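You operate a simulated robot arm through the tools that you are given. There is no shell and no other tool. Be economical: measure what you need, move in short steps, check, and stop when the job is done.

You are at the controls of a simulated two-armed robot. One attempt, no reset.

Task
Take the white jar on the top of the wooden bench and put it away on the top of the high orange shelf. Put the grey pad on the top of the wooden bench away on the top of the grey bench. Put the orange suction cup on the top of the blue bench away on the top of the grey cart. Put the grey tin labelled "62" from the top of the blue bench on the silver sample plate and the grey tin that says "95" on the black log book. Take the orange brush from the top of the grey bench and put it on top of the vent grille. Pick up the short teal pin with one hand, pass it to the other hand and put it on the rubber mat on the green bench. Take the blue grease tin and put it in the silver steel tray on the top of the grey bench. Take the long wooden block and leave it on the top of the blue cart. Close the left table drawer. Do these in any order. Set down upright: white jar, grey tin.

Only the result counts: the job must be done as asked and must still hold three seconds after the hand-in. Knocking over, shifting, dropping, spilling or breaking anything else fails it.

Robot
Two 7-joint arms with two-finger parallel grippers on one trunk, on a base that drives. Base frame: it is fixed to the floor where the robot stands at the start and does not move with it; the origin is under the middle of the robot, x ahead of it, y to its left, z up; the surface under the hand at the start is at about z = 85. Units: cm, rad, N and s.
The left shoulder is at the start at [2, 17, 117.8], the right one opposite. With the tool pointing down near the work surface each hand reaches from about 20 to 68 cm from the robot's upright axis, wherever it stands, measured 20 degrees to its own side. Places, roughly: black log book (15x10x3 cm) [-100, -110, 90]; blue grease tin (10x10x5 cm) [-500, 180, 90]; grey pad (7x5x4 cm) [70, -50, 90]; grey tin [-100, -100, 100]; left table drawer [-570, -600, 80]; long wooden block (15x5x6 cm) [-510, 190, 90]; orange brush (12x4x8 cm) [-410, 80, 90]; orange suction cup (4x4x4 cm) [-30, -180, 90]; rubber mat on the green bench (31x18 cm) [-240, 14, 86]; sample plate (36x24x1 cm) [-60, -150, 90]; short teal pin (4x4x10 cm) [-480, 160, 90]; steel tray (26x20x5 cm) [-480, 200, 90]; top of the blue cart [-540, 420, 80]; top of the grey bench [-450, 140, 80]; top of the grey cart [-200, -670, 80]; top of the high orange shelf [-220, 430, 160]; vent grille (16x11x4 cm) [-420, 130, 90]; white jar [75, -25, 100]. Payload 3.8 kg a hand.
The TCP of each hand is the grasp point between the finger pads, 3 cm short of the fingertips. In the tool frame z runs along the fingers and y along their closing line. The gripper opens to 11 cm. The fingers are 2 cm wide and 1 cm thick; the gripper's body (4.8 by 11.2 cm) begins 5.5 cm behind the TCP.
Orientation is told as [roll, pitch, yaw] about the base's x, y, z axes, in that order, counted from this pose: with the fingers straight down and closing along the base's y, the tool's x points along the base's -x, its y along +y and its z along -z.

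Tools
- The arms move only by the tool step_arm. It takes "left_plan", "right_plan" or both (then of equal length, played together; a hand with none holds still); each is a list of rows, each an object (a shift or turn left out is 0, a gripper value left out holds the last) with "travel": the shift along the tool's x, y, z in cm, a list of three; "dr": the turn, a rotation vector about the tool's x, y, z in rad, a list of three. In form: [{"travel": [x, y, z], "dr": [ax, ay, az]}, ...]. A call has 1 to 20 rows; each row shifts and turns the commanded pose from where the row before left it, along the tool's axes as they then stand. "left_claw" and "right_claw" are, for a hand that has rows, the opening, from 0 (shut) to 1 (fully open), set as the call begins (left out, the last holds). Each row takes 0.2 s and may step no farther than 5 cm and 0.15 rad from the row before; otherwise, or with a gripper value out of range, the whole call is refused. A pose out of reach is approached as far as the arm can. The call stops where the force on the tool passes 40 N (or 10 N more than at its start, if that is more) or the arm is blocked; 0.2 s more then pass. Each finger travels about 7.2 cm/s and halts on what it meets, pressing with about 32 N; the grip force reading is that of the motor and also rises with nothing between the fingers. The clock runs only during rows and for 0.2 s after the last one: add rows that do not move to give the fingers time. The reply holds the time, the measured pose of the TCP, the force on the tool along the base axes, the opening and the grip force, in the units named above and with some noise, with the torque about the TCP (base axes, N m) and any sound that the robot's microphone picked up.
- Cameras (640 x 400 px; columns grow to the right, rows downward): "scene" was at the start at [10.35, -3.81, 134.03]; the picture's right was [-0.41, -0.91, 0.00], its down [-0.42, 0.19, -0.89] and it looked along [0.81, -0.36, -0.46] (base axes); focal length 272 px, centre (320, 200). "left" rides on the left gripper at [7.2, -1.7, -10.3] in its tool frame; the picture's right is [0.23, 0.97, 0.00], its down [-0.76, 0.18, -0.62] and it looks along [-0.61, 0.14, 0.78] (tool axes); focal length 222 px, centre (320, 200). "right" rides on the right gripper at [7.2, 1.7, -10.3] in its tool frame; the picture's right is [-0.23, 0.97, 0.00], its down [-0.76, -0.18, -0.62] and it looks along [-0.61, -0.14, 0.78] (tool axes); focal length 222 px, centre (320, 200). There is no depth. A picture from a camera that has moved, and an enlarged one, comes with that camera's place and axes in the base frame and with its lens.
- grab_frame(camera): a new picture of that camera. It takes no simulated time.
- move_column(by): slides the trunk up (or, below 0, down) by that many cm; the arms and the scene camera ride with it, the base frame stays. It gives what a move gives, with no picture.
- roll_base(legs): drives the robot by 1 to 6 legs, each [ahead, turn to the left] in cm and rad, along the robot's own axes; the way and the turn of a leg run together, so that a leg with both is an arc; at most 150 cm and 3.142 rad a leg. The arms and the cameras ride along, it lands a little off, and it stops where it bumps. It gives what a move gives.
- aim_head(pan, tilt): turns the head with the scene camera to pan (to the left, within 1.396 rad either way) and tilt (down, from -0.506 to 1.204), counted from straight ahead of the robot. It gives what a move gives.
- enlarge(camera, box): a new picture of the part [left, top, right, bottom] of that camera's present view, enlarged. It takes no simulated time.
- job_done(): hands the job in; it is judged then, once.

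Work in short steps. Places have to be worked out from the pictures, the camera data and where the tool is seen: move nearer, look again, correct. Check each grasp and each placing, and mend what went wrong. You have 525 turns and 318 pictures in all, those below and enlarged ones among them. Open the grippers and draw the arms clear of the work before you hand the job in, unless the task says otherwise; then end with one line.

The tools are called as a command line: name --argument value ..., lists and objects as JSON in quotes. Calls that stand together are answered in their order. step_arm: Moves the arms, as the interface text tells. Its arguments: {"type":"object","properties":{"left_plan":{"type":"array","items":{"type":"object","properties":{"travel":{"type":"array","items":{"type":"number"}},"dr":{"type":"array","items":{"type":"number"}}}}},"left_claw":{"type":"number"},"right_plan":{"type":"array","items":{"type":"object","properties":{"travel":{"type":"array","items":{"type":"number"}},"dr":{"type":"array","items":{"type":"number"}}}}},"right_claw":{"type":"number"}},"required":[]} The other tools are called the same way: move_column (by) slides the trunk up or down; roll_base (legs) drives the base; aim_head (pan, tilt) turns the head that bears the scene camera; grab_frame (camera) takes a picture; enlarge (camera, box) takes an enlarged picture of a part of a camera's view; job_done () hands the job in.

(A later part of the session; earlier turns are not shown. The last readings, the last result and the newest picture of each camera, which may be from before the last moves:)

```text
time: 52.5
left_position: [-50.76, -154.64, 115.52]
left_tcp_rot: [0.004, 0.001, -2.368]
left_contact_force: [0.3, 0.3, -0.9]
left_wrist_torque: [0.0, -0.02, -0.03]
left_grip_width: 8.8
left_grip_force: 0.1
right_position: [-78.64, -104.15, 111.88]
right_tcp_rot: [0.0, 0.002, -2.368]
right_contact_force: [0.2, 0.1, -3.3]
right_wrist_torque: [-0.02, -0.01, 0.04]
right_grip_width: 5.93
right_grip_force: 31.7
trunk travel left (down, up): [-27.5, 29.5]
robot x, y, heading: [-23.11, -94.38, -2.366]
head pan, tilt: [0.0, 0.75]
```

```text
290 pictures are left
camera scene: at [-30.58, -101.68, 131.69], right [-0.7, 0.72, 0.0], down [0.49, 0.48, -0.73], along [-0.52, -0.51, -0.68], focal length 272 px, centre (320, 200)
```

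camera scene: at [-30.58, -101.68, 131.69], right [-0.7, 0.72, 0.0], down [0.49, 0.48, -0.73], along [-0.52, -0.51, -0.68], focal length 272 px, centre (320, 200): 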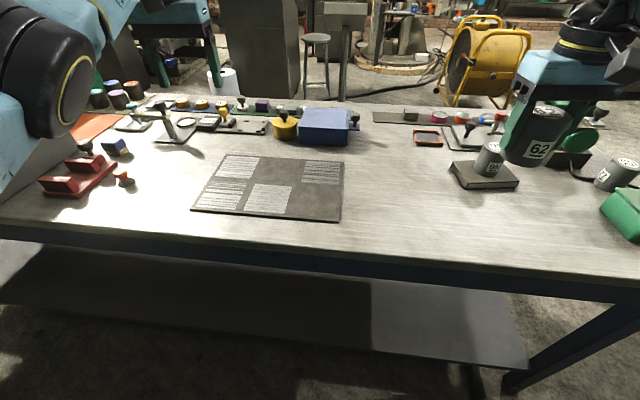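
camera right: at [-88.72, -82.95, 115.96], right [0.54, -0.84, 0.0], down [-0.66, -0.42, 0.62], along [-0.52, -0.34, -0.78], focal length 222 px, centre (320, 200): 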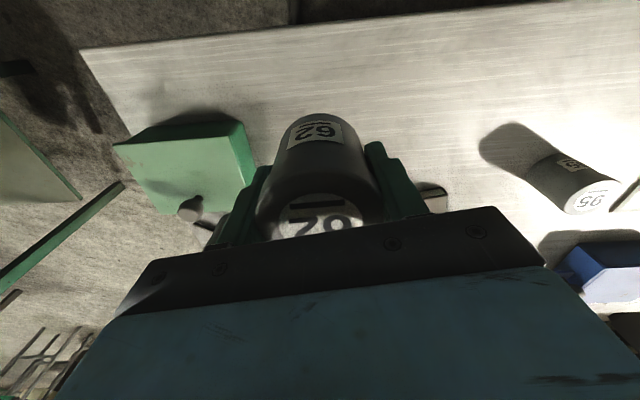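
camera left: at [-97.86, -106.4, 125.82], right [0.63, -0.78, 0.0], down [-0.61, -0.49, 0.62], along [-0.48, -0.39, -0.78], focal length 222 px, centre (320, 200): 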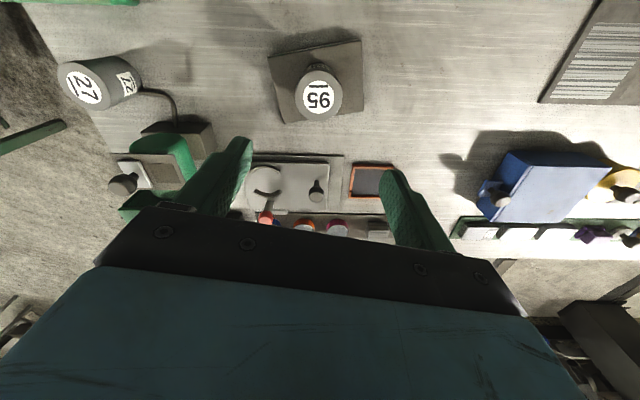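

Tin 95 still stands well on the book. The plate centre is at about (-62,-149) and the orange cup near (-34,-179). I turn left 0.3 and bring the right hand with tin 62 over the plate's right-front part.

roll_base --legs '[[0, 0.3]]'

step_arm --right_plan '[{"travel": [-2.7, 3.4, 1]}, {"travel": [-2.7, 3.4, 2]}, {"travel": [-2.7, 3.4, 2]}, {"travel": [-2.7, 3.4, 2]}, {"travel": [-2.7, 3.4, 2]}, {"travel": [0, 0, 0]}]'

grab_frame --camera "right"

grab_frame --camera "scene"

```text
time: 53.9
left_position: [-31.79, -160.18, 115.28]
left_tcp_rot: [0.001, 0.002, -2.07]
left_contact_force: [-0.5, 0.5, 0.3]
left_wrist_torque: [0.04, 0.01, -0.02]
left_grip_width: 8.82
left_grip_force: 0.1
right_position: [-73.39, -120.12, 111.72]
right_tcp_rot: [-0.003, 0.003, -2.07]
right_contact_force: [-0.1, -0.3, -2.4]
right_wrist_torque: [0.0, 0.01, 0.01]
right_grip_width: 5.92
right_grip_force: 32.2
trunk travel left (down, up): [-27.5, 29.5]
robot x, y, heading: [-23.06, -94.41, -2.072]
head pan, tilt: [0.0, 0.75]
```

```text
time: 55.3
left_position: [-31.79, -160.03, 115.4]
left_tcp_rot: [0.002, 0.003, -2.073]
left_contact_force: [-0.1, -0.3, -0.5]
left_wrist_torque: [0.02, -0.03, -0.04]
left_grip_width: 8.82
left_grip_force: 0.1
right_position: [-65.08, -139.7, 102.71]
right_tcp_rot: [0.0, -0.003, -2.071]
right_contact_force: [-0.6, -0.9, -2.5]
right_wrist_torque: [-0.05, 0.03, -0.02]
right_grip_width: 5.92
right_grip_force: 32.3
trunk travel left (down, up): [-27.5, 29.5]
robot x, y, heading: [-23.18, -94.37, -2.069]
head pan, tilt: [0.0, 0.75]
```

```text
289 pictures are left
camera right: at [-60.2, -134.16, 113.07], right [0.74, -0.67, 0.0], down [-0.52, -0.58, 0.62], along [-0.42, -0.46, -0.78], focal length 222 px, centre (320, 200)
```

right: 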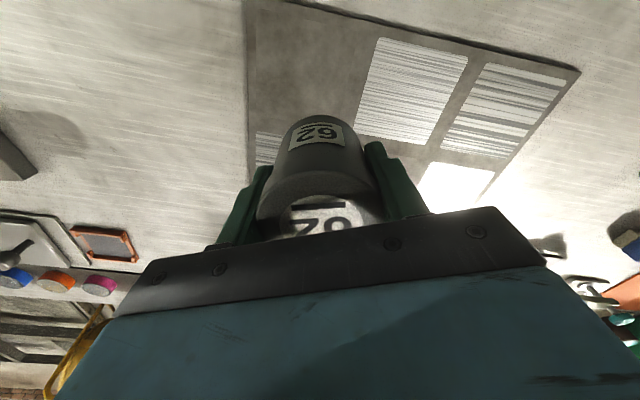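

```text
288 pictures are left
camera scene: at [-28.17, -103.52, 131.7], right [-0.88, 0.48, 0.0], down [0.33, 0.6, -0.73], along [-0.35, -0.64, -0.68], focal length 272 px, centre (320, 200)
```

scene: 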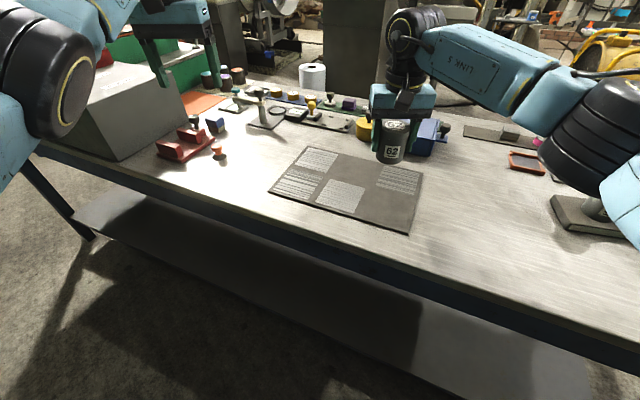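

Position over the plate is good (≈8 cm inside its edges). Lower to near contact, then slowly.

step_arm --right_plan '[{"travel": [0, 0, 4]}, {"travel": [0, 0, 4]}, {"travel": [0, 0, 3.2]}, {"travel": [0, 0, 0]}, {"travel": [0, 0, 0.3]}, {"travel": [0, 0, 0.3]}, {"travel": [0, 0, 0.2]}, {"travel": [0, 0, 0]}]'

```text
time: 57.1
left_position: [-31.81, -160.13, 115.52]
left_tcp_rot: [-0.001, 0.002, -2.072]
left_contact_force: [0.2, 0.2, -0.9]
left_wrist_torque: [-0.01, -0.01, 0.02]
left_grip_width: 8.81
left_grip_force: 0.0
right_position: [-65.04, -139.86, 90.74]
right_tcp_rot: [0.0, 0.001, -2.071]
right_contact_force: [0.2, -0.1, -3.3]
right_wrist_torque: [0.01, -0.01, -0.01]
right_grip_width: 5.93
right_grip_force: 31.6
trunk travel left (down, up): [-27.5, 29.5]
robot x, y, heading: [-22.96, -94.36, -2.075]
head pan, tilt: [0.0, 0.75]
```

No contact yet; lower a bit more.

step_arm --right_plan '[{"travel": [0, 0, 0.2]}, {"travel": [0, 0, 0.2]}, {"travel": [0, 0, 0]}]'

```text
time: 57.9
left_position: [-31.86, -160.18, 115.44]
left_tcp_rot: [0.0, 0.001, -2.072]
left_contact_force: [-1.1, 0.5, -0.6]
left_wrist_torque: [0.04, 0.0, 0.01]
left_grip_width: 8.8
left_grip_force: 0.0
right_position: [-64.84, -139.89, 90.43]
right_tcp_rot: [0.0, 0.0, -2.072]
right_contact_force: [0.3, -0.2, -2.2]
right_wrist_torque: [0.03, 0.01, 0.01]
right_grip_width: 5.93
right_grip_force: 32.0
trunk travel left (down, up): [-27.5, 29.5]
robot x, y, heading: [-23.18, -94.82, -2.074]
head pan, tilt: [0.0, 0.75]
```

Nearly touching (load shrinking). One more 0.2 then release and rise.

step_arm --right_plan '[{"travel": [0, 0, 0.2]}, {"travel": [0, 0, 0]}]'

step_arm --right_plan '[{"travel": [0, 0, 0]}, {"travel": [0, 0, 0]}, {"travel": [0, 0, 0]}]' --right_claw 0.8

step_arm --right_plan '[{"travel": [0, 0, -3]}, {"travel": [0, 0, -4]}, {"travel": [0, 0, -4]}, {"travel": [0, 0, -4]}, {"travel": [0, 0, -4]}, {"travel": [0, 0, -4]}, {"travel": [0, 0, 0]}]'

grab_frame --camera "scene"

```text
time: 58.5
left_position: [-31.99, -160.01, 115.47]
left_tcp_rot: [0.0, 0.002, -2.073]
left_contact_force: [-0.1, 1.2, -0.3]
left_wrist_torque: [0.01, 0.01, -0.02]
left_grip_width: 8.79
left_grip_force: 0.0
right_position: [-64.84, -139.99, 90.33]
right_tcp_rot: [0.001, -0.002, -2.071]
right_contact_force: [-1.2, -0.9, 0.4]
right_wrist_torque: [-0.01, -0.02, 0.05]
right_grip_width: 5.91
right_grip_force: 31.8
trunk travel left (down, up): [-27.5, 29.5]
robot x, y, heading: [-23.2, -94.52, -2.069]
head pan, tilt: [0.0, 0.75]
```

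```text
time: 59.3
left_position: [-31.88, -160.16, 115.48]
left_tcp_rot: [0.001, 0.002, -2.072]
left_contact_force: [-0.2, 0.0, 0.0]
left_wrist_torque: [-0.02, 0.02, 0.01]
left_grip_width: 8.8
left_grip_force: 0.1
right_position: [-64.92, -139.75, 90.27]
right_tcp_rot: [0.001, 0.0, -2.072]
right_contact_force: [1.0, 0.6, 0.4]
right_wrist_torque: [0.0, -0.02, 0.01]
right_grip_width: 8.81
right_grip_force: 0.0
trunk travel left (down, up): [-27.5, 29.5]
robot x, y, heading: [-22.89, -94.48, -2.071]
head pan, tilt: [0.0, 0.75]
```

```text
time: 60.9
left_position: [-31.87, -160.03, 115.38]
left_tcp_rot: [0.001, 0.002, -2.072]
left_contact_force: [0.2, -0.4, 0.0]
left_wrist_torque: [-0.02, -0.01, -0.01]
left_grip_width: 8.82
left_grip_force: 0.1
right_position: [-65.05, -139.94, 113.13]
right_tcp_rot: [0.002, -0.001, -2.073]
right_contact_force: [-0.3, 0.0, -0.6]
right_wrist_torque: [-0.01, 0.01, -0.06]
right_grip_width: 8.82
right_grip_force: 0.0
trunk travel left (down, up): [-27.5, 29.5]
robot x, y, heading: [-22.79, -94.55, -2.072]
head pan, tilt: [0.0, 0.75]
```

```text
287 pictures are left
camera scene: at [-28.13, -103.59, 131.69], right [-0.88, 0.48, 0.0], down [0.33, 0.6, -0.73], along [-0.35, -0.64, -0.68], focal length 272 px, centre (320, 200)
```

scene: 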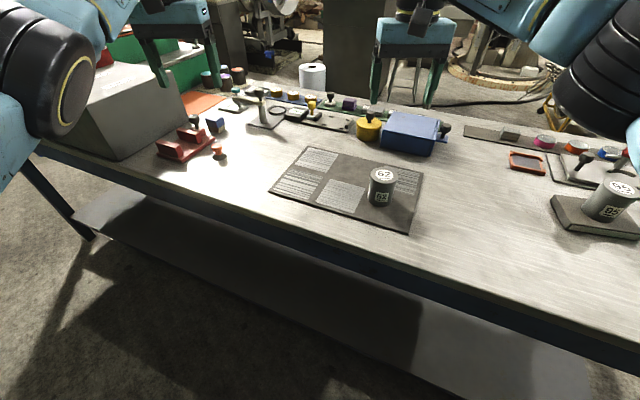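

Tin 62 stands on the plate. Next the wooden bench. The left arm refused to retract earlier; I test with smaller steps.

step_arm --left_plan '[{"travel": [2, 0, 0]}, {"travel": [3, 0, 0]}, {"travel": [4, 0, 0]}, {"travel": [4, 0, 0]}]' --right_plan '[{"travel": [4, -1, 0]}, {"travel": [4, -1, 0]}, {"travel": [4, -1, 0]}, {"travel": [4, -1, 0]}]'

```text
time: 61.9
left_position: [-25.63, -148.63, 115.56]
left_tcp_rot: [0.001, 0.002, -2.07]
left_contact_force: [1.4, 1.0, 0.2]
left_wrist_torque: [0.01, 0.0, 0.02]
left_grip_width: 8.77
left_grip_force: 0.0
left hand out of reach, approached as far as the arm can: row 1
right_position: [-60.82, -123.84, 113.2]
right_tcp_rot: [0.001, -0.002, -2.072]
right_contact_force: [-0.2, -0.2, -0.1]
right_wrist_torque: [-0.02, -0.01, 0.02]
right_grip_width: 8.81
right_grip_force: 0.0
trunk travel left (down, up): [-27.5, 29.5]
robot x, y, heading: [-22.88, -94.52, -2.071]
head pan, tilt: [0.0, 0.75]
```

Works now. I drive out of the gap in reverse and position for the jar (target (4,-8), heading ≈-0.58).

roll_base --legs '[[0, 0.345], [-96, 0], [0, 1.14], [13, 0]]'

aim_head --pan 0.2 --tilt 0.65

grab_frame --camera "scene"

grab_frame --camera "left"

```text
time: 71.8
left_position: [56.75, -11.52, 115.47]
left_tcp_rot: [0.0, 0.003, -0.576]
left_contact_force: [0.6, -0.3, -0.4]
left_wrist_torque: [0.01, 0.02, -0.01]
left_grip_width: 8.81
left_grip_force: 0.2
right_position: [29.21, -45.0, 113.01]
right_tcp_rot: [0.0, 0.0, -0.576]
right_contact_force: [0.8, 0.0, -0.3]
right_wrist_torque: [0.01, 0.07, 0.05]
right_grip_width: 8.82
right_grip_force: 0.0
trunk travel left (down, up): [-27.5, 29.5]
robot x, y, heading: [2.63, -4.59, -0.576]
head pan, tilt: [0.0, 0.75]
```

```text
time: 72.5
left_position: [56.77, -11.61, 115.66]
left_tcp_rot: [0.0, 0.002, -0.577]
left_contact_force: [-0.2, 0.5, 0.0]
left_wrist_torque: [0.03, -0.01, 0.0]
left_grip_width: 8.78
left_grip_force: 0.0
right_position: [29.23, -44.92, 112.94]
right_tcp_rot: [0.0, -0.001, -0.578]
right_contact_force: [0.7, 0.1, -0.4]
right_wrist_torque: [0.02, 0.02, -0.01]
right_grip_width: 8.81
right_grip_force: 0.1
trunk travel left (down, up): [-27.5, 29.5]
robot x, y, heading: [2.73, -4.75, -0.579]
head pan, tilt: [0.201, 0.649]
```

```text
286 pictures are left
camera scene: at [12.37, -9.3, 132.55], right [-0.37, -0.93, 0.0], down [-0.56, 0.22, -0.8], along [0.74, -0.29, -0.6], focal length 272 px, centre (320, 200)
```

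scene: 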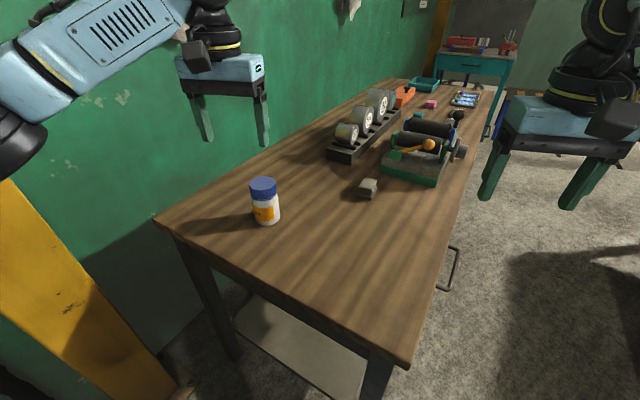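

```text
285 pictures are left
camera left: at [49.71, -9.04, 125.89], right [0.34, 0.94, 0.0], down [0.74, -0.27, 0.62], along [0.59, -0.21, -0.78], focal length 222 px, centre (320, 200)
```

left: 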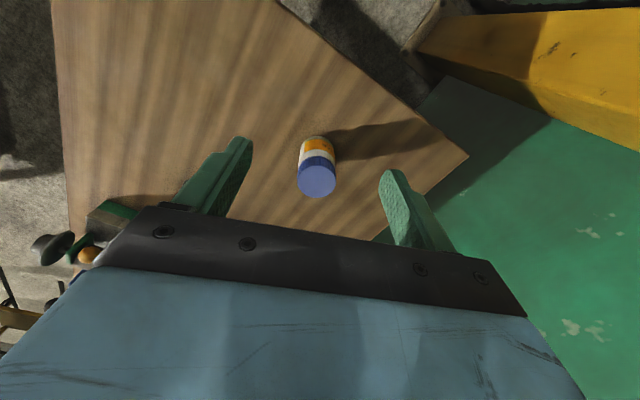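

Jar centre at (68.5,-16.3), height ≈11. I move the left hand above it (12.4 ahead, 2.5 left) with the gripper open.

step_arm --left_plan '[{"travel": [-3.1, 0.6, 1]}, {"travel": [-3.1, 0.6, 3]}, {"travel": [-3.1, 0.6, 3]}, {"travel": [-3.1, 0.6, 3]}, {"travel": [0, 0, 0]}]' --left_claw 0.95

grab_frame --camera "left"

```text
time: 73.7
left_position: [68.35, -16.36, 105.65]
left_tcp_rot: [-0.001, 0.001, -0.578]
left_contact_force: [-0.1, 0.1, 0.9]
left_wrist_torque: [-0.02, 0.01, 0.01]
left_grip_width: 10.45
left_grip_force: 0.1
right_position: [29.16, -44.83, 113.11]
right_tcp_rot: [0.001, 0.0, -0.575]
right_contact_force: [0.7, -0.7, 0.4]
right_wrist_torque: [-0.01, -0.01, 0.01]
right_grip_width: 8.8
right_grip_force: 0.0
trunk travel left (down, up): [-27.5, 29.5]
robot x, y, heading: [2.85, -4.83, -0.575]
head pan, tilt: [0.201, 0.649]
```

```text
284 pictures are left
camera left: at [61.38, -13.73, 116.05], right [0.34, 0.94, 0.0], down [0.74, -0.27, 0.62], along [0.59, -0.21, -0.78], focal length 222 px, centre (320, 200)
```

left: 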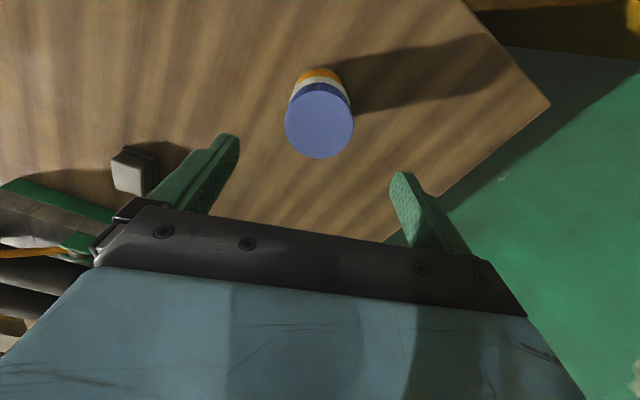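

Well centred. Descend to z≈92, close, lift.

step_arm --left_plan '[{"travel": [0, 0, 4.5]}, {"travel": [0, 0, 4.5]}, {"travel": [0, 0, 4.5]}, {"travel": [0, 0, 0]}]'

step_arm --left_plan '[{"travel": [0, 0, 0]}, {"travel": [0, 0, 0]}, {"travel": [0, 0, 0]}, {"travel": [0, 0, 0]}, {"travel": [0, 0, 0]}]' --left_claw 0

step_arm --left_plan '[{"travel": [0, 0, -4]}, {"travel": [0, 0, -4]}, {"travel": [0, 0, -4]}, {"travel": [0, 0, -4]}, {"travel": [0, 0, 0]}]'

grab_frame --camera "left"

```text
time: 74.7
left_position: [68.32, -16.44, 91.91]
left_tcp_rot: [0.003, 0.0, -0.577]
left_contact_force: [0.3, -0.3, -0.4]
left_wrist_torque: [0.01, 0.03, 0.03]
left_grip_width: 10.45
left_grip_force: 0.0
right_position: [29.13, -44.9, 113.19]
right_tcp_rot: [0.0, -0.001, -0.576]
right_contact_force: [0.5, 0.3, -0.3]
right_wrist_torque: [0.02, -0.03, 0.0]
right_grip_width: 8.81
right_grip_force: 0.1
trunk travel left (down, up): [-27.5, 29.5]
robot x, y, heading: [2.56, -4.85, -0.574]
head pan, tilt: [0.201, 0.649]
```

```text
time: 75.9
left_position: [68.4, -16.4, 92.07]
left_tcp_rot: [0.001, 0.0, -0.576]
left_contact_force: [-0.5, 0.9, 0.1]
left_wrist_torque: [0.01, -0.03, -0.02]
left_grip_width: 6.57
left_grip_force: 31.9
right_position: [29.28, -44.9, 113.03]
right_tcp_rot: [-0.001, 0.001, -0.577]
right_contact_force: [-0.5, 0.7, 0.0]
right_wrist_torque: [0.0, -0.01, -0.02]
right_grip_width: 8.81
right_grip_force: 0.1
trunk travel left (down, up): [-27.5, 29.5]
robot x, y, heading: [2.39, -4.99, -0.576]
head pan, tilt: [0.201, 0.649]
```

```text
time: 77.1
left_position: [68.4, -16.62, 107.82]
left_tcp_rot: [0.0, 0.002, -0.576]
left_contact_force: [0.6, -0.7, -3.4]
left_wrist_torque: [-0.01, 0.01, -0.05]
left_grip_width: 6.56
left_grip_force: 32.5
right_position: [29.35, -44.94, 113.16]
right_tcp_rot: [0.0, -0.001, -0.576]
right_contact_force: [0.6, 0.7, 0.1]
right_wrist_torque: [0.02, -0.01, 0.01]
right_grip_width: 8.78
right_grip_force: 0.0
trunk travel left (down, up): [-27.5, 29.5]
robot x, y, heading: [2.79, -4.76, -0.573]
head pan, tilt: [0.201, 0.649]
```

```text
283 pictures are left
camera left: at [61.37, -13.97, 118.29], right [0.34, 0.94, 0.0], down [0.74, -0.27, 0.62], along [0.58, -0.21, -0.78], focal length 222 px, centre (320, 200)
```

left: 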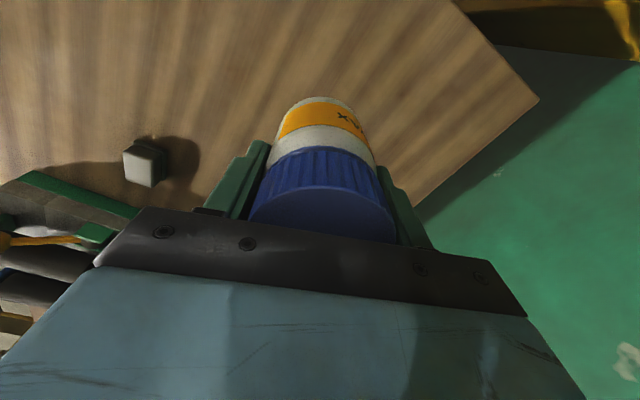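

Jar secured. I retract and raise both hands, then drive around the bench corner to its long right side for the pad.

step_arm --left_plan '[{"travel": [4, 0, -2.5]}, {"travel": [4, 0, -2.5]}, {"travel": [4, 0, -2.5]}, {"travel": [4, 0, -2.5]}, {"travel": [4, 0, -2.5]}]' --right_plan '[{"travel": [0, 0, -1]}, {"travel": [0, 0, -1]}, {"travel": [0, 0, -1]}, {"travel": [0, 0, -1]}, {"travel": [0, 0, -1]}]'

roll_base --legs '[[-40, 0], [0, -0.615], [104, 0], [0, 1.85]]'

aim_head --pan 0 --tilt 0.65

grab_frame --camera "scene"

grab_frame --camera "right"

```text
time: 78.3
left_position: [51.42, -5.31, 120.48]
left_tcp_rot: [0.001, 0.002, -0.575]
left_contact_force: [-0.2, 0.9, -3.7]
left_wrist_torque: [-0.02, -0.02, 0.02]
left_grip_width: 6.57
left_grip_force: 32.2
right_position: [29.18, -44.95, 118.28]
right_tcp_rot: [0.0, -0.002, -0.575]
right_contact_force: [-0.1, -0.2, -0.4]
right_wrist_torque: [0.0, -0.03, -0.01]
right_grip_width: 8.8
right_grip_force: 0.1
trunk travel left (down, up): [-27.5, 29.5]
robot x, y, heading: [2.79, -5.16, -0.574]
head pan, tilt: [0.201, 0.649]
```

```text
time: 80.3
left_position: [29.38, 6.75, 120.34]
left_tcp_rot: [0.002, 0.004, -0.609]
left_contact_force: [0.6, -0.8, -3.3]
left_wrist_torque: [0.02, 0.01, 0.03]
left_grip_width: 6.57
left_grip_force: 32.7
right_position: [5.8, -32.11, 118.27]
right_tcp_rot: [0.003, -0.004, -0.608]
right_contact_force: [0.2, -0.5, -0.1]
right_wrist_torque: [-0.01, -0.01, 0.01]
right_grip_width: 8.79
right_grip_force: 0.1
trunk travel left (down, up): [-27.5, 29.5]
robot x, y, heading: [-19.79, 8.83, -0.623]
head pan, tilt: [0.201, 0.649]
stopped in leg 1: the robot was blocked; the commanded pose is now the measured one
```

```text
time: 81.0
left_position: [29.36, 6.89, 120.43]
left_tcp_rot: [0.003, 0.001, -0.606]
left_contact_force: [-0.5, -0.1, -3.6]
left_wrist_torque: [0.02, 0.0, 0.0]
left_grip_width: 6.58
left_grip_force: 31.8
right_position: [5.72, -32.04, 118.39]
right_tcp_rot: [0.001, -0.002, -0.607]
right_contact_force: [0.2, -0.2, 0.6]
right_wrist_torque: [0.01, -0.04, 0.01]
right_grip_width: 8.79
right_grip_force: 0.1
trunk travel left (down, up): [-27.5, 29.5]
robot x, y, heading: [-19.97, 8.61, -0.624]
head pan, tilt: [0.0, 0.649]
```

```text
282 pictures are left
camera scene: at [-11.03, 2.39, 132.55], right [-0.58, -0.81, 0.0], down [-0.49, 0.35, -0.8], along [0.65, -0.46, -0.6], focal length 272 px, centre (320, 200)
```

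scene: 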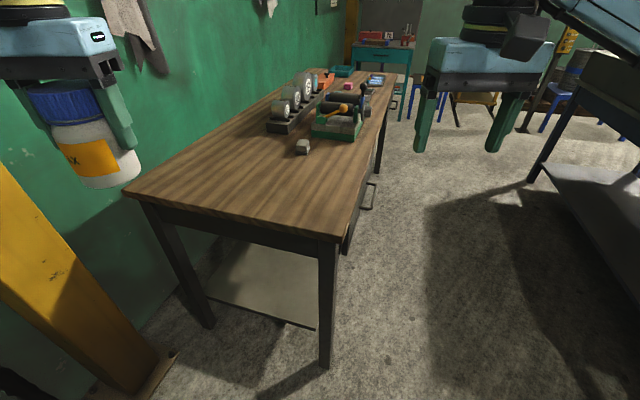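

```text
281 pictures are left
camera right: at [0.65, -26.45, 128.64], right [0.74, 0.67, 0.0], down [0.52, -0.58, 0.63], along [0.42, -0.46, -0.78], focal length 222 px, centre (320, 200)
```

right: 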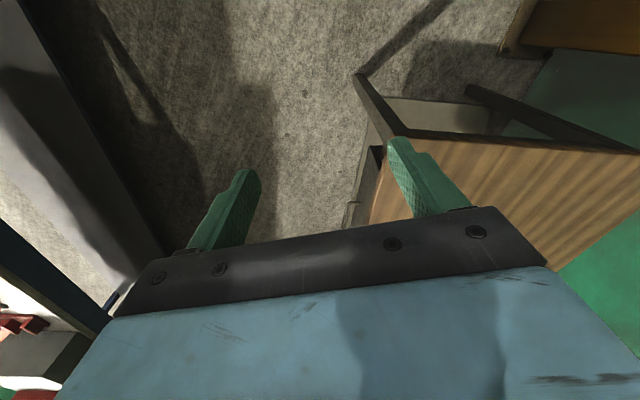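

I bumped something behind. Look to both sides to identify it.

aim_head --pan 1.39 --tilt 0.6

grab_frame --camera "scene"

aim_head --pan -1.39 --tilt 0.6

grab_frame --camera "scene"

```text
time: 82.6
left_position: [29.3, 6.82, 120.51]
left_tcp_rot: [0.0, 0.0, -0.608]
left_contact_force: [0.7, 0.9, -3.9]
left_wrist_torque: [-0.01, 0.02, 0.01]
left_grip_width: 6.58
left_grip_force: 31.8
right_position: [5.74, -31.94, 118.31]
right_tcp_rot: [0.003, -0.004, -0.608]
right_contact_force: [-0.2, -0.6, -0.3]
right_wrist_torque: [-0.01, -0.03, -0.01]
right_grip_width: 8.79
right_grip_force: 0.0
trunk travel left (down, up): [-27.5, 29.5]
robot x, y, heading: [-19.91, 8.62, -0.623]
head pan, tilt: [1.389, 0.6]
```

```text
280 pictures are left
camera scene: at [-11.72, 13.59, 132.98], right [0.69, -0.72, 0.0], down [-0.41, -0.39, -0.82], along [0.59, 0.57, -0.57], focal length 272 px, centre (320, 200)
```

scene: 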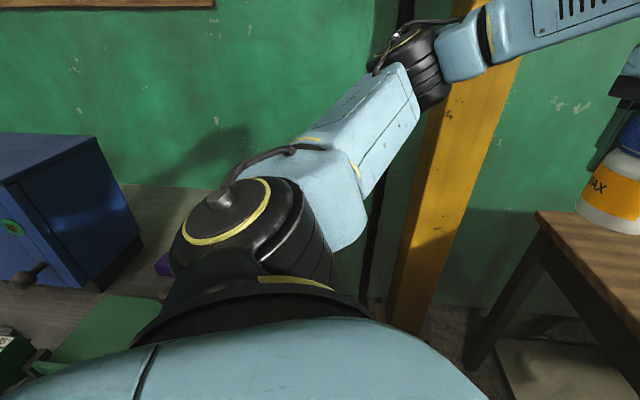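

```text
time: 85.0
left_position: [29.34, 6.82, 120.29]
left_tcp_rot: [0.001, 0.0, -0.607]
left_contact_force: [-0.4, 0.6, -4.5]
left_wrist_torque: [0.0, 0.01, 0.02]
left_grip_width: 6.59
left_grip_force: 32.1
right_position: [5.68, -31.96, 118.28]
right_tcp_rot: [0.002, -0.005, -0.607]
right_contact_force: [0.7, 0.8, 1.0]
right_wrist_torque: [0.0, -0.02, 0.02]
right_grip_width: 8.81
right_grip_force: 0.0
trunk travel left (down, up): [-27.5, 29.5]
robot x, y, heading: [-19.37, 8.49, -0.625]
head pan, tilt: [-1.389, 0.6]
```

```text
279 pictures are left
camera scene: at [-21.84, -0.55, 132.98], right [-0.91, 0.42, 0.0], down [0.24, 0.51, -0.83], along [-0.35, -0.75, -0.56], focal length 272 px, centre (320, 200)
```

scene: 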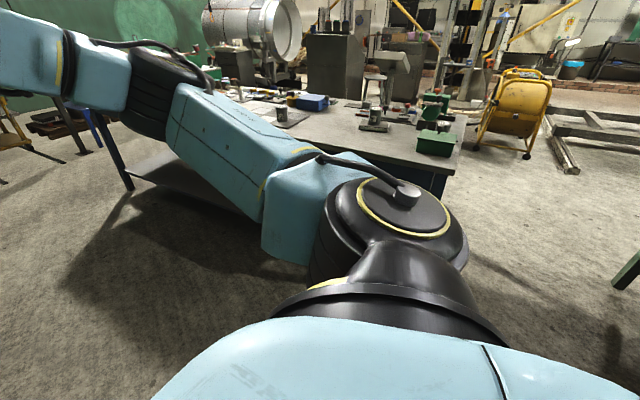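

Behind me is another wall bench (robot backed into its end); nothing visibly disturbed. I take a path around in the corridor centre instead.

roll_base --legs '[[6, 0], [0, -1.218], [38.5, 0], [0, 0.944], [60, 0], [0, 1.549]]'

aim_head --pan 0 --tilt 0.65

grab_frame --camera "scene"

grab_frame --camera "right"

```text
time: 100.1
left_position: [30.25, -32.75, 120.43]
left_tcp_rot: [0.0, 0.001, 0.669]
left_contact_force: [-0.6, 0.5, -2.9]
left_wrist_torque: [0.01, -0.01, 0.02]
left_grip_width: 6.58
left_grip_force: 31.9
right_position: [60.54, -66.62, 118.26]
right_tcp_rot: [-0.001, -0.004, 0.67]
right_contact_force: [0.3, 0.5, -0.4]
right_wrist_torque: [0.01, 0.02, 0.03]
right_grip_width: 8.78
right_grip_force: 0.0
trunk travel left (down, up): [-27.5, 29.5]
robot x, y, heading: [14.22, -79.26, 0.663]
head pan, tilt: [-1.389, 0.6]
```

```text
time: 101.7
left_position: [30.26, -32.78, 120.46]
left_tcp_rot: [0.001, 0.002, 0.668]
left_contact_force: [0.4, 0.2, -4.3]
left_wrist_torque: [-0.02, -0.02, 0.03]
left_grip_width: 6.54
left_grip_force: 32.5
right_position: [60.56, -66.68, 118.39]
right_tcp_rot: [0.002, -0.004, 0.671]
right_contact_force: [-0.2, 0.9, -0.2]
right_wrist_torque: [0.01, -0.03, 0.01]
right_grip_width: 8.81
right_grip_force: 0.1
trunk travel left (down, up): [-27.5, 29.5]
robot x, y, heading: [14.48, -79.3, 0.655]
head pan, tilt: [0.0, 0.649]
```

```text
278 pictures are left
camera scene: at [22.72, -72.68, 132.55], right [0.61, -0.79, 0.0], down [-0.48, -0.37, -0.8], along [0.63, 0.49, -0.6], focal length 272 px, centre (320, 200)
```

scene: 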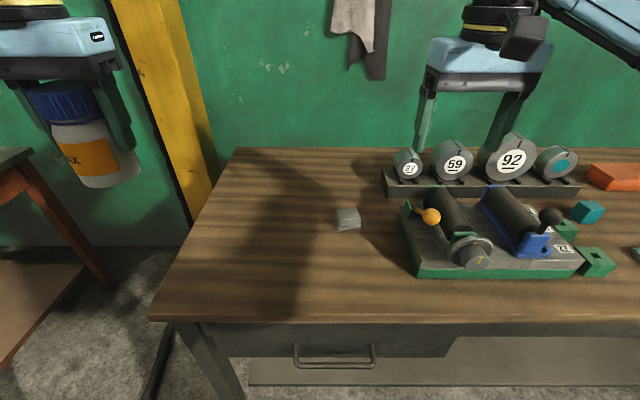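

```text
277 pictures are left
camera right: at [53.79, -69.79, 128.64], right [-0.43, 0.9, 0.0], down [0.71, 0.33, 0.63], along [0.57, 0.27, -0.78], focal length 222 px, centre (320, 200)
```

right: 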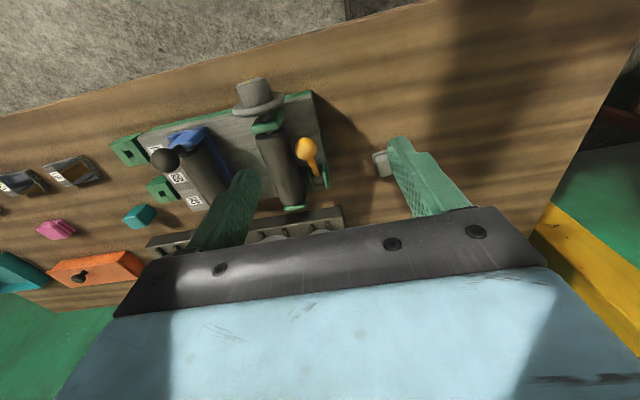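

Pad at (68,-46.4). I drive 5 cm closer and move the right hand to hover above it.

roll_base --legs '[[5, 0]]'

step_arm --right_plan '[{"travel": [-2.7, 2.3, 2.5]}, {"travel": [-2.7, 2.3, 2.5]}, {"travel": [-2.7, 2.3, 2.5]}, {"travel": [-2.7, 2.3, 2.5]}, {"travel": [-2.7, 2.3, 2.5]}, {"travel": [0, 0, 0]}]'

grab_frame --camera "right"

```text
time: 102.6
left_position: [34.4, -29.69, 120.46]
left_tcp_rot: [0.001, 0.001, 0.671]
left_contact_force: [0.3, 0.9, -4.0]
left_wrist_torque: [0.0, 0.04, 0.02]
left_grip_width: 6.56
left_grip_force: 32.0
right_position: [64.82, -63.52, 118.24]
right_tcp_rot: [0.002, -0.006, 0.668]
right_contact_force: [0.0, 0.3, -1.0]
right_wrist_torque: [0.0, 0.01, 0.0]
right_grip_width: 8.8
right_grip_force: 0.1
trunk travel left (down, up): [-27.5, 29.5]
robot x, y, heading: [18.04, -76.09, 0.663]
head pan, tilt: [0.0, 0.649]
```

```text
time: 104.0
left_position: [34.26, -29.8, 120.4]
left_tcp_rot: [0.003, 0.0, 0.67]
left_contact_force: [-0.5, -0.5, -3.0]
left_wrist_torque: [0.0, -0.01, 0.01]
left_grip_width: 6.56
left_grip_force: 32.2
right_position: [68.32, -46.04, 106.14]
right_tcp_rot: [0.001, -0.007, 0.672]
right_contact_force: [-0.8, 0.5, 0.1]
right_wrist_torque: [-0.01, -0.03, -0.01]
right_grip_width: 8.79
right_grip_force: 0.1
trunk travel left (down, up): [-27.5, 29.5]
robot x, y, heading: [18.03, -76.64, 0.654]
head pan, tilt: [0.0, 0.649]
```

```text
276 pictures are left
camera right: at [61.49, -49.3, 116.41], right [-0.43, 0.9, 0.0], down [0.71, 0.33, 0.63], along [0.57, 0.27, -0.78], focal length 222 px, centre (320, 200)
```

right: 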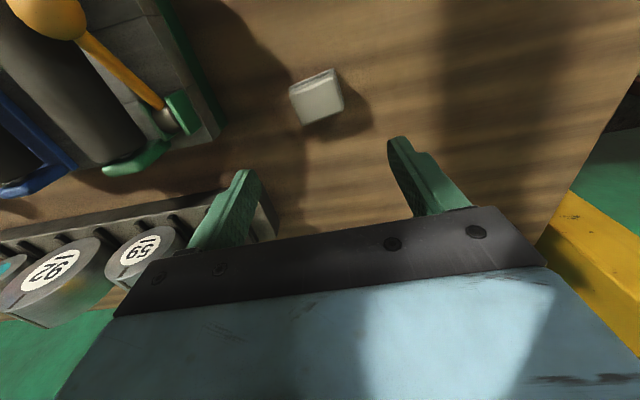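

Pad centre ≈(67.9,-46.7), rotated ~8° from my closing line. I correct position and yaw, then descend to z≈88.6.

step_arm --right_plan '[{"travel": [0.7, -0.3, 4], "dr": [0, 0, -0.13]}, {"travel": [0, 0, 4.5]}, {"travel": [0, 0, 4.5]}, {"travel": [0, 0, 3]}, {"travel": [0, 0, 1.5]}, {"travel": [0, 0, 0]}]' --right_claw 0.9

grab_frame --camera "right"

```text
time: 105.4
left_position: [34.16, -29.75, 120.52]
left_tcp_rot: [0.0, 0.003, 0.669]
left_contact_force: [-0.2, 0.3, -3.0]
left_wrist_torque: [-0.03, 0.02, 0.01]
left_grip_width: 6.57
left_grip_force: 32.5
right_position: [67.75, -46.63, 88.38]
right_tcp_rot: [-0.001, -0.004, 0.798]
right_contact_force: [-0.2, -0.4, -0.4]
right_wrist_torque: [-0.01, 0.05, 0.01]
right_grip_width: 9.92
right_grip_force: 0.1
trunk travel left (down, up): [-27.5, 29.5]
robot x, y, heading: [18.47, -76.14, 0.658]
head pan, tilt: [0.0, 0.649]
```

```text
275 pictures are left
camera right: at [61.38, -50.7, 98.62], right [-0.54, 0.84, 0.0], down [0.66, 0.42, 0.63], along [0.53, 0.34, -0.78], focal length 222 px, centre (320, 200)
```

right: 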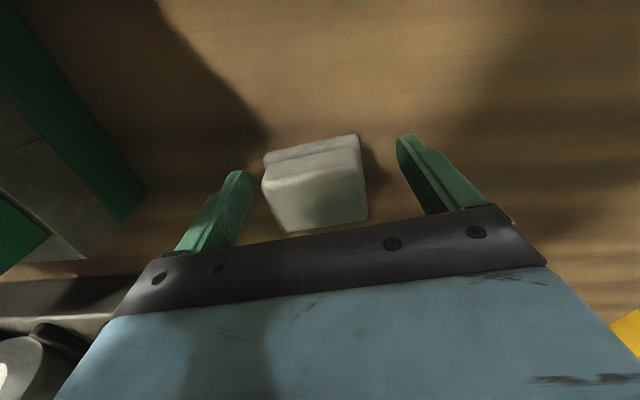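

Pad lies between the fingers and aligned. Close and lift.

step_arm --right_plan '[{"travel": [0, 0, 0]}, {"travel": [0, 0, 0]}, {"travel": [0, 0, 0]}, {"travel": [0, 0, 0]}, {"travel": [0, 0, 0]}]' --right_claw 0

step_arm --right_plan '[{"travel": [0, 0, -4]}, {"travel": [0, 0, -4]}, {"travel": [1, 0, -4.5]}, {"travel": [2, 0, -4.5]}, {"travel": [2, 0, -4.5]}, {"travel": [2, 0, -4.5]}, {"travel": [0, 0, 0]}]'

grab_frame --camera "right"

```text
time: 106.6
left_position: [34.42, -29.66, 120.39]
left_tcp_rot: [0.0, 0.001, 0.669]
left_contact_force: [-0.4, 0.5, -4.1]
left_wrist_torque: [-0.01, 0.01, -0.01]
left_grip_width: 6.57
left_grip_force: 32.1
right_position: [67.78, -46.64, 88.32]
right_tcp_rot: [0.001, -0.006, 0.8]
right_contact_force: [0.2, 0.2, -0.5]
right_wrist_torque: [-0.03, 0.01, 0.01]
right_grip_width: 6.11
right_grip_force: 32.3
trunk travel left (down, up): [-27.5, 29.5]
robot x, y, heading: [18.42, -76.23, 0.663]
head pan, tilt: [0.0, 0.649]
```

```text
time: 108.2
left_position: [34.28, -29.65, 120.4]
left_tcp_rot: [0.003, 0.002, 0.667]
left_contact_force: [-0.2, 0.3, -3.6]
left_wrist_torque: [0.02, 0.03, 0.0]
left_grip_width: 6.58
left_grip_force: 31.9
right_position: [62.73, -51.95, 114.41]
right_tcp_rot: [-0.002, -0.004, 0.798]
right_contact_force: [1.0, 0.3, -1.5]
right_wrist_torque: [0.03, 0.0, -0.03]
right_grip_width: 6.09
right_grip_force: 31.5
trunk travel left (down, up): [-27.5, 29.5]
robot x, y, heading: [18.34, -76.34, 0.655]
head pan, tilt: [0.0, 0.649]
```

```text
274 pictures are left
camera right: at [56.38, -55.95, 124.76], right [-0.54, 0.84, 0.0], down [0.66, 0.42, 0.63], along [0.53, 0.34, -0.78], focal length 222 px, centre (320, 200)
```

right: 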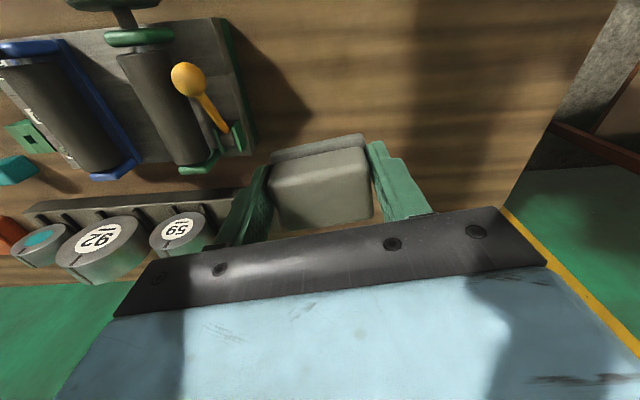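

Pad held. Now drive out to the corridor toward the north-west and look for the shelf.

roll_base --legs '[[0, 1.74], [133, 0]]'

aim_head --pan 0 --tilt 0.25

grab_frame --camera "scene"

aim_head --pan -0.9 --tilt 0.25

grab_frame --camera "scene"

```text
time: 119.2
left_position: [-130.45, 19.4, 120.45]
left_tcp_rot: [0.001, 0.001, 2.43]
left_contact_force: [0.5, 0.1, -4.1]
left_wrist_torque: [-0.02, -0.01, 0.04]
left_grip_width: 6.58
left_grip_force: 32.1
right_position: [-114.06, 51.63, 114.46]
right_tcp_rot: [0.0, -0.002, 2.561]
right_contact_force: [0.9, -0.2, -1.2]
right_wrist_torque: [0.03, -0.03, 0.0]
right_grip_width: 6.11
right_grip_force: 31.6
trunk travel left (down, up): [-27.5, 29.5]
robot x, y, heading: [-82.03, 12.5, 2.415]
head pan, tilt: [0.0, 0.649]
```

```text
time: 120.0
left_position: [-130.43, 19.48, 120.45]
left_tcp_rot: [0.004, 0.004, 2.429]
left_contact_force: [0.3, 0.1, -3.5]
left_wrist_torque: [0.0, 0.01, -0.01]
left_grip_width: 6.56
left_grip_force: 31.9
right_position: [-114.08, 51.59, 114.37]
right_tcp_rot: [0.0, -0.005, 2.561]
right_contact_force: [0.5, -0.1, -0.8]
right_wrist_torque: [0.0, 0.0, 0.0]
right_grip_width: 6.11
right_grip_force: 32.0
trunk travel left (down, up): [-27.5, 29.5]
robot x, y, heading: [-82.2, 12.06, 2.417]
head pan, tilt: [0.0, 0.25]
```

```text
273 pictures are left
camera scene: at [-90.53, 19.99, 136.19], right [0.66, 0.75, 0.0], down [0.19, -0.16, -0.97], along [-0.73, 0.64, -0.25], focal length 272 px, centre (320, 200)
```

scene: 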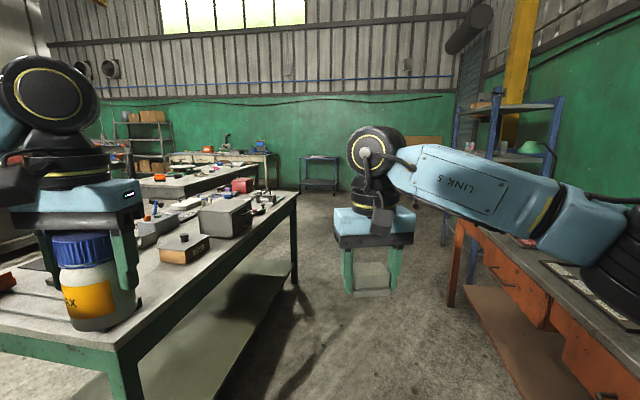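

```text
time: 121.2
left_position: [-130.41, 19.46, 120.43]
left_tcp_rot: [0.002, 0.002, 2.429]
left_contact_force: [-0.1, 0.9, -4.0]
left_wrist_torque: [-0.02, -0.02, -0.01]
left_grip_width: 6.56
left_grip_force: 32.1
right_position: [-114.15, 51.61, 114.43]
right_tcp_rot: [0.001, -0.006, 2.561]
right_contact_force: [0.0, -0.7, -1.9]
right_wrist_torque: [0.01, 0.01, 0.02]
right_grip_width: 6.1
right_grip_force: 31.8
trunk travel left (down, up): [-27.5, 29.5]
robot x, y, heading: [-81.73, 12.63, 2.414]
head pan, tilt: [-0.901, 0.25]
```

```text
272 pictures are left
camera scene: at [-83.03, 23.12, 136.2], right [1.0, -0.05, 0.0], down [-0.01, -0.25, -0.97], along [0.05, 0.97, -0.25], focal length 272 px, centre (320, 200)
```

scene: 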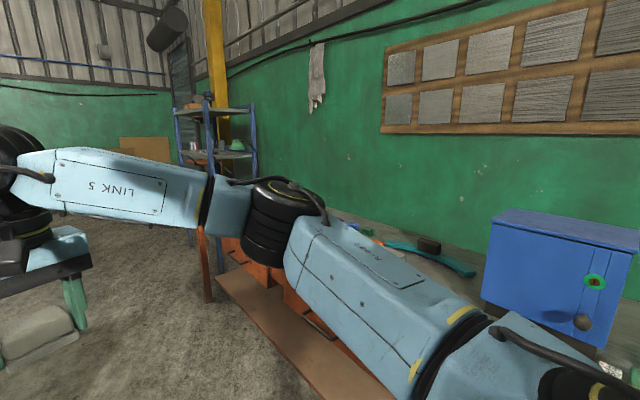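

The tall blue-framed shelf stands ahead to the right near (-210,410). I drive 170 cm down the corridor and look again.

roll_base --legs '[[0, -0.2], [90, 0], [80, 0]]'

aim_head --pan -0.45 --tilt 0.2

grab_frame --camera "scene"

```text
time: 130.7
left_position: [-230.09, 166.76, 120.36]
left_tcp_rot: [0.003, 0.002, 2.221]
left_contact_force: [0.1, 0.3, -4.7]
left_wrist_torque: [-0.01, -0.03, -0.01]
left_grip_width: 6.57
left_grip_force: 31.9
right_position: [-207.5, 195.0, 114.35]
right_tcp_rot: [0.0, -0.004, 2.352]
right_contact_force: [1.3, -0.3, -0.3]
right_wrist_torque: [0.01, -0.02, 0.02]
right_grip_width: 6.11
right_grip_force: 32.4
trunk travel left (down, up): [-27.5, 29.5]
robot x, y, heading: [-183.87, 150.12, 2.204]
head pan, tilt: [-0.901, 0.25]
```

```text
time: 131.6
left_position: [-230.15, 166.9, 120.37]
left_tcp_rot: [0.001, 0.004, 2.221]
left_contact_force: [-0.1, -0.4, -5.0]
left_wrist_torque: [-0.01, -0.01, 0.0]
left_grip_width: 6.58
left_grip_force: 31.6
right_position: [-207.44, 194.96, 114.45]
right_tcp_rot: [-0.001, -0.006, 2.352]
right_contact_force: [0.3, 0.5, -1.2]
right_wrist_torque: [-0.01, 0.01, -0.01]
right_grip_width: 6.08
right_grip_force: 32.6
trunk travel left (down, up): [-27.5, 29.5]
robot x, y, heading: [-183.99, 150.07, 2.205]
head pan, tilt: [-0.45, 0.201]
```

```text
271 pictures are left
camera scene: at [-187.06, 160.76, 136.65], right [0.98, 0.19, 0.0], down [0.04, -0.2, -0.98], along [-0.18, 0.96, -0.2], focal length 272 px, centre (320, 200)
```

scene: 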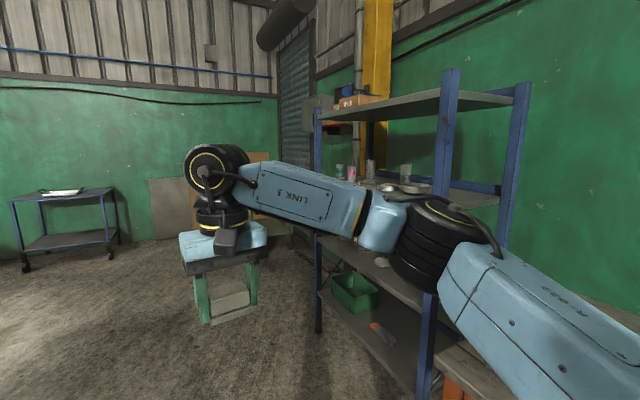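

The shelf seen is blue-framed; I need to check whether the "orange shelf" is a different one behind. Enlarging.

enlarge --camera "scene" --box '[270, 60, 540, 230]'

```text
2.35 times, centred on (405, 145) of scene
camera zoom: at [-187.06, 160.76, 136.65], right [0.98, 0.19, 0.0], down [0.04, -0.2, -0.98], along [-0.18, 0.96, -0.2], focal length 639 px, centre (120, 329)
```

zoom: 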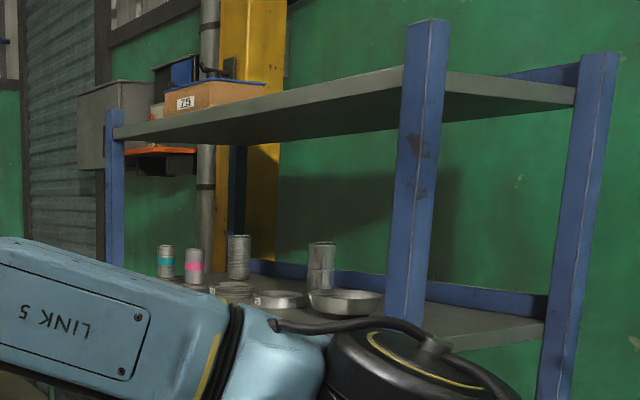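

There is an orange wall shelf beyond the blue rack at about (-220,430,157). I drive further past the rack and look again.

roll_base --legs '[[0, -0.13], [100, 0], [100, 0]]'

aim_head --pan -1.2 --tilt 0.0

grab_frame --camera "scene"

```text
time: 142.1
left_position: [-319.72, 350.58, 120.3]
left_tcp_rot: [0.002, 0.001, 2.055]
left_contact_force: [-0.7, -0.6, -4.0]
left_wrist_torque: [0.0, 0.0, 0.03]
left_grip_width: 6.57
left_grip_force: 32.2
right_position: [-292.7, 374.43, 114.49]
right_tcp_rot: [0.001, -0.004, 2.184]
right_contact_force: [0.1, 0.0, -1.6]
right_wrist_torque: [-0.02, -0.03, 0.0]
right_grip_width: 6.1
right_grip_force: 32.1
trunk travel left (down, up): [-27.5, 29.5]
robot x, y, heading: [-277.1, 326.14, 2.044]
head pan, tilt: [-0.45, 0.201]
```

```text
time: 143.2
left_position: [-319.69, 350.56, 120.45]
left_tcp_rot: [0.002, 0.001, 2.054]
left_contact_force: [0.3, -0.2, -3.4]
left_wrist_torque: [0.0, -0.01, 0.0]
left_grip_width: 6.56
left_grip_force: 32.3
right_position: [-292.63, 374.4, 114.4]
right_tcp_rot: [0.0, -0.005, 2.184]
right_contact_force: [0.8, 0.5, -1.3]
right_wrist_torque: [0.01, -0.02, 0.04]
right_grip_width: 6.13
right_grip_force: 32.0
trunk travel left (down, up): [-27.5, 29.5]
robot x, y, heading: [-276.94, 326.14, 2.046]
head pan, tilt: [-1.201, 0.0]
```

```text
269 pictures are left
camera scene: at [-272.12, 334.73, 138.5], right [0.75, -0.67, 0.0], down [0.0, 0.0, -1.0], along [0.67, 0.75, 0.0], focal length 272 px, centre (320, 200)
```

scene: 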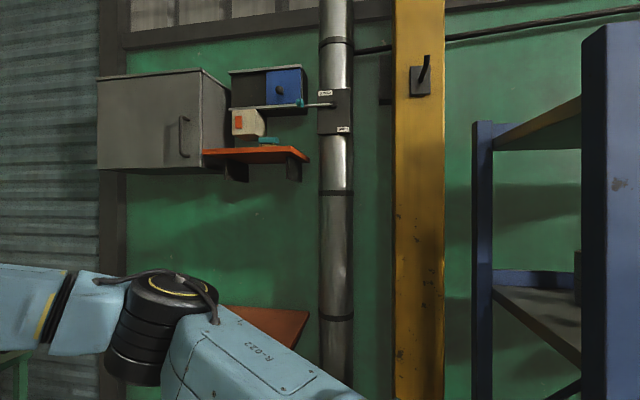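

Orange wall shelf found, at roughly (-217,437), with a cabinet left, a pipe right, and things on it. I raise the trunk fully to see its top.

move_column --by 29

aim_head --pan -1.2 --tilt 0.2

grab_frame --camera "scene"

enlarge --camera "scene" --box '[90, 60, 350, 220]'

```text
time: 146.1
left_position: [-319.71, 350.54, 149.43]
left_tcp_rot: [0.004, 0.002, 2.054]
left_contact_force: [0.6, 0.3, -3.7]
left_wrist_torque: [-0.04, -0.01, -0.01]
left_grip_width: 6.55
left_grip_force: 32.1
right_position: [-292.71, 374.38, 143.47]
right_tcp_rot: [0.0, -0.004, 2.185]
right_contact_force: [0.0, -0.5, -1.7]
right_wrist_torque: [0.02, -0.03, -0.02]
right_grip_width: 6.11
right_grip_force: 32.1
trunk travel left (down, up): [-56.5, 0.5]
robot x, y, heading: [-277.24, 326.25, 2.047]
head pan, tilt: [-1.201, 0.0]
```

```text
time: 146.8
left_position: [-319.7, 350.51, 149.38]
left_tcp_rot: [0.001, 0.001, 2.054]
left_contact_force: [0.5, -0.2, -4.1]
left_wrist_torque: [-0.01, -0.02, 0.01]
left_grip_width: 6.61
left_grip_force: 31.4
right_position: [-292.68, 374.49, 143.39]
right_tcp_rot: [0.0, -0.005, 2.184]
right_contact_force: [0.2, 0.1, -1.4]
right_wrist_torque: [0.02, 0.03, 0.02]
right_grip_width: 6.11
right_grip_force: 31.9
trunk travel left (down, up): [-56.5, 0.5]
robot x, y, heading: [-277.3, 325.89, 2.043]
head pan, tilt: [-1.201, 0.201]
```

```text
268 pictures are left
camera scene: at [-271.92, 334.96, 165.66], right [0.75, -0.67, 0.0], down [-0.13, -0.15, -0.98], along [0.65, 0.73, -0.2], focal length 272 px, centre (320, 200)
```

scene: 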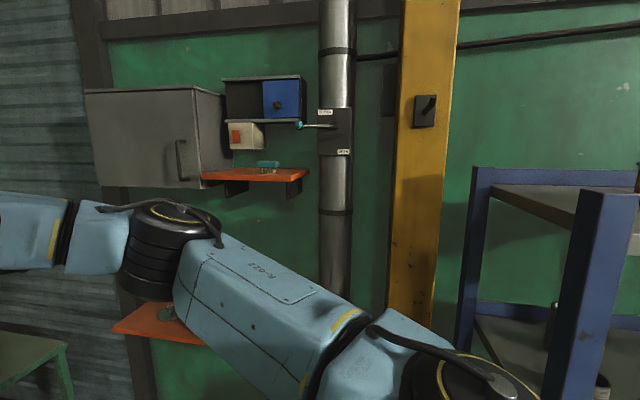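

```text
2.46 times, centred on (220, 140) of scene
camera zoom: at [-271.92, 334.96, 165.66], right [0.75, -0.67, 0.0], down [-0.13, -0.15, -0.98], along [0.65, 0.73, -0.2], focal length 669 px, centre (566, 348)
```

zoom: 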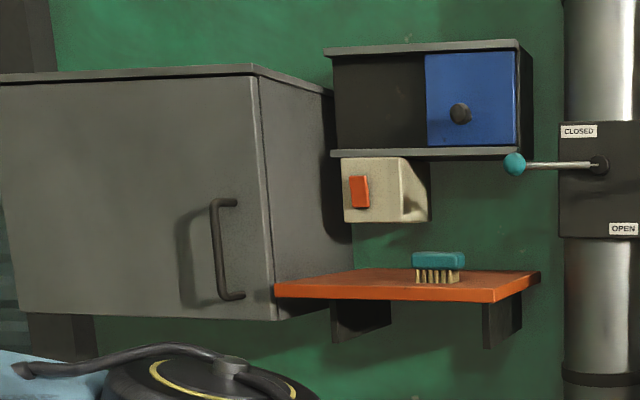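

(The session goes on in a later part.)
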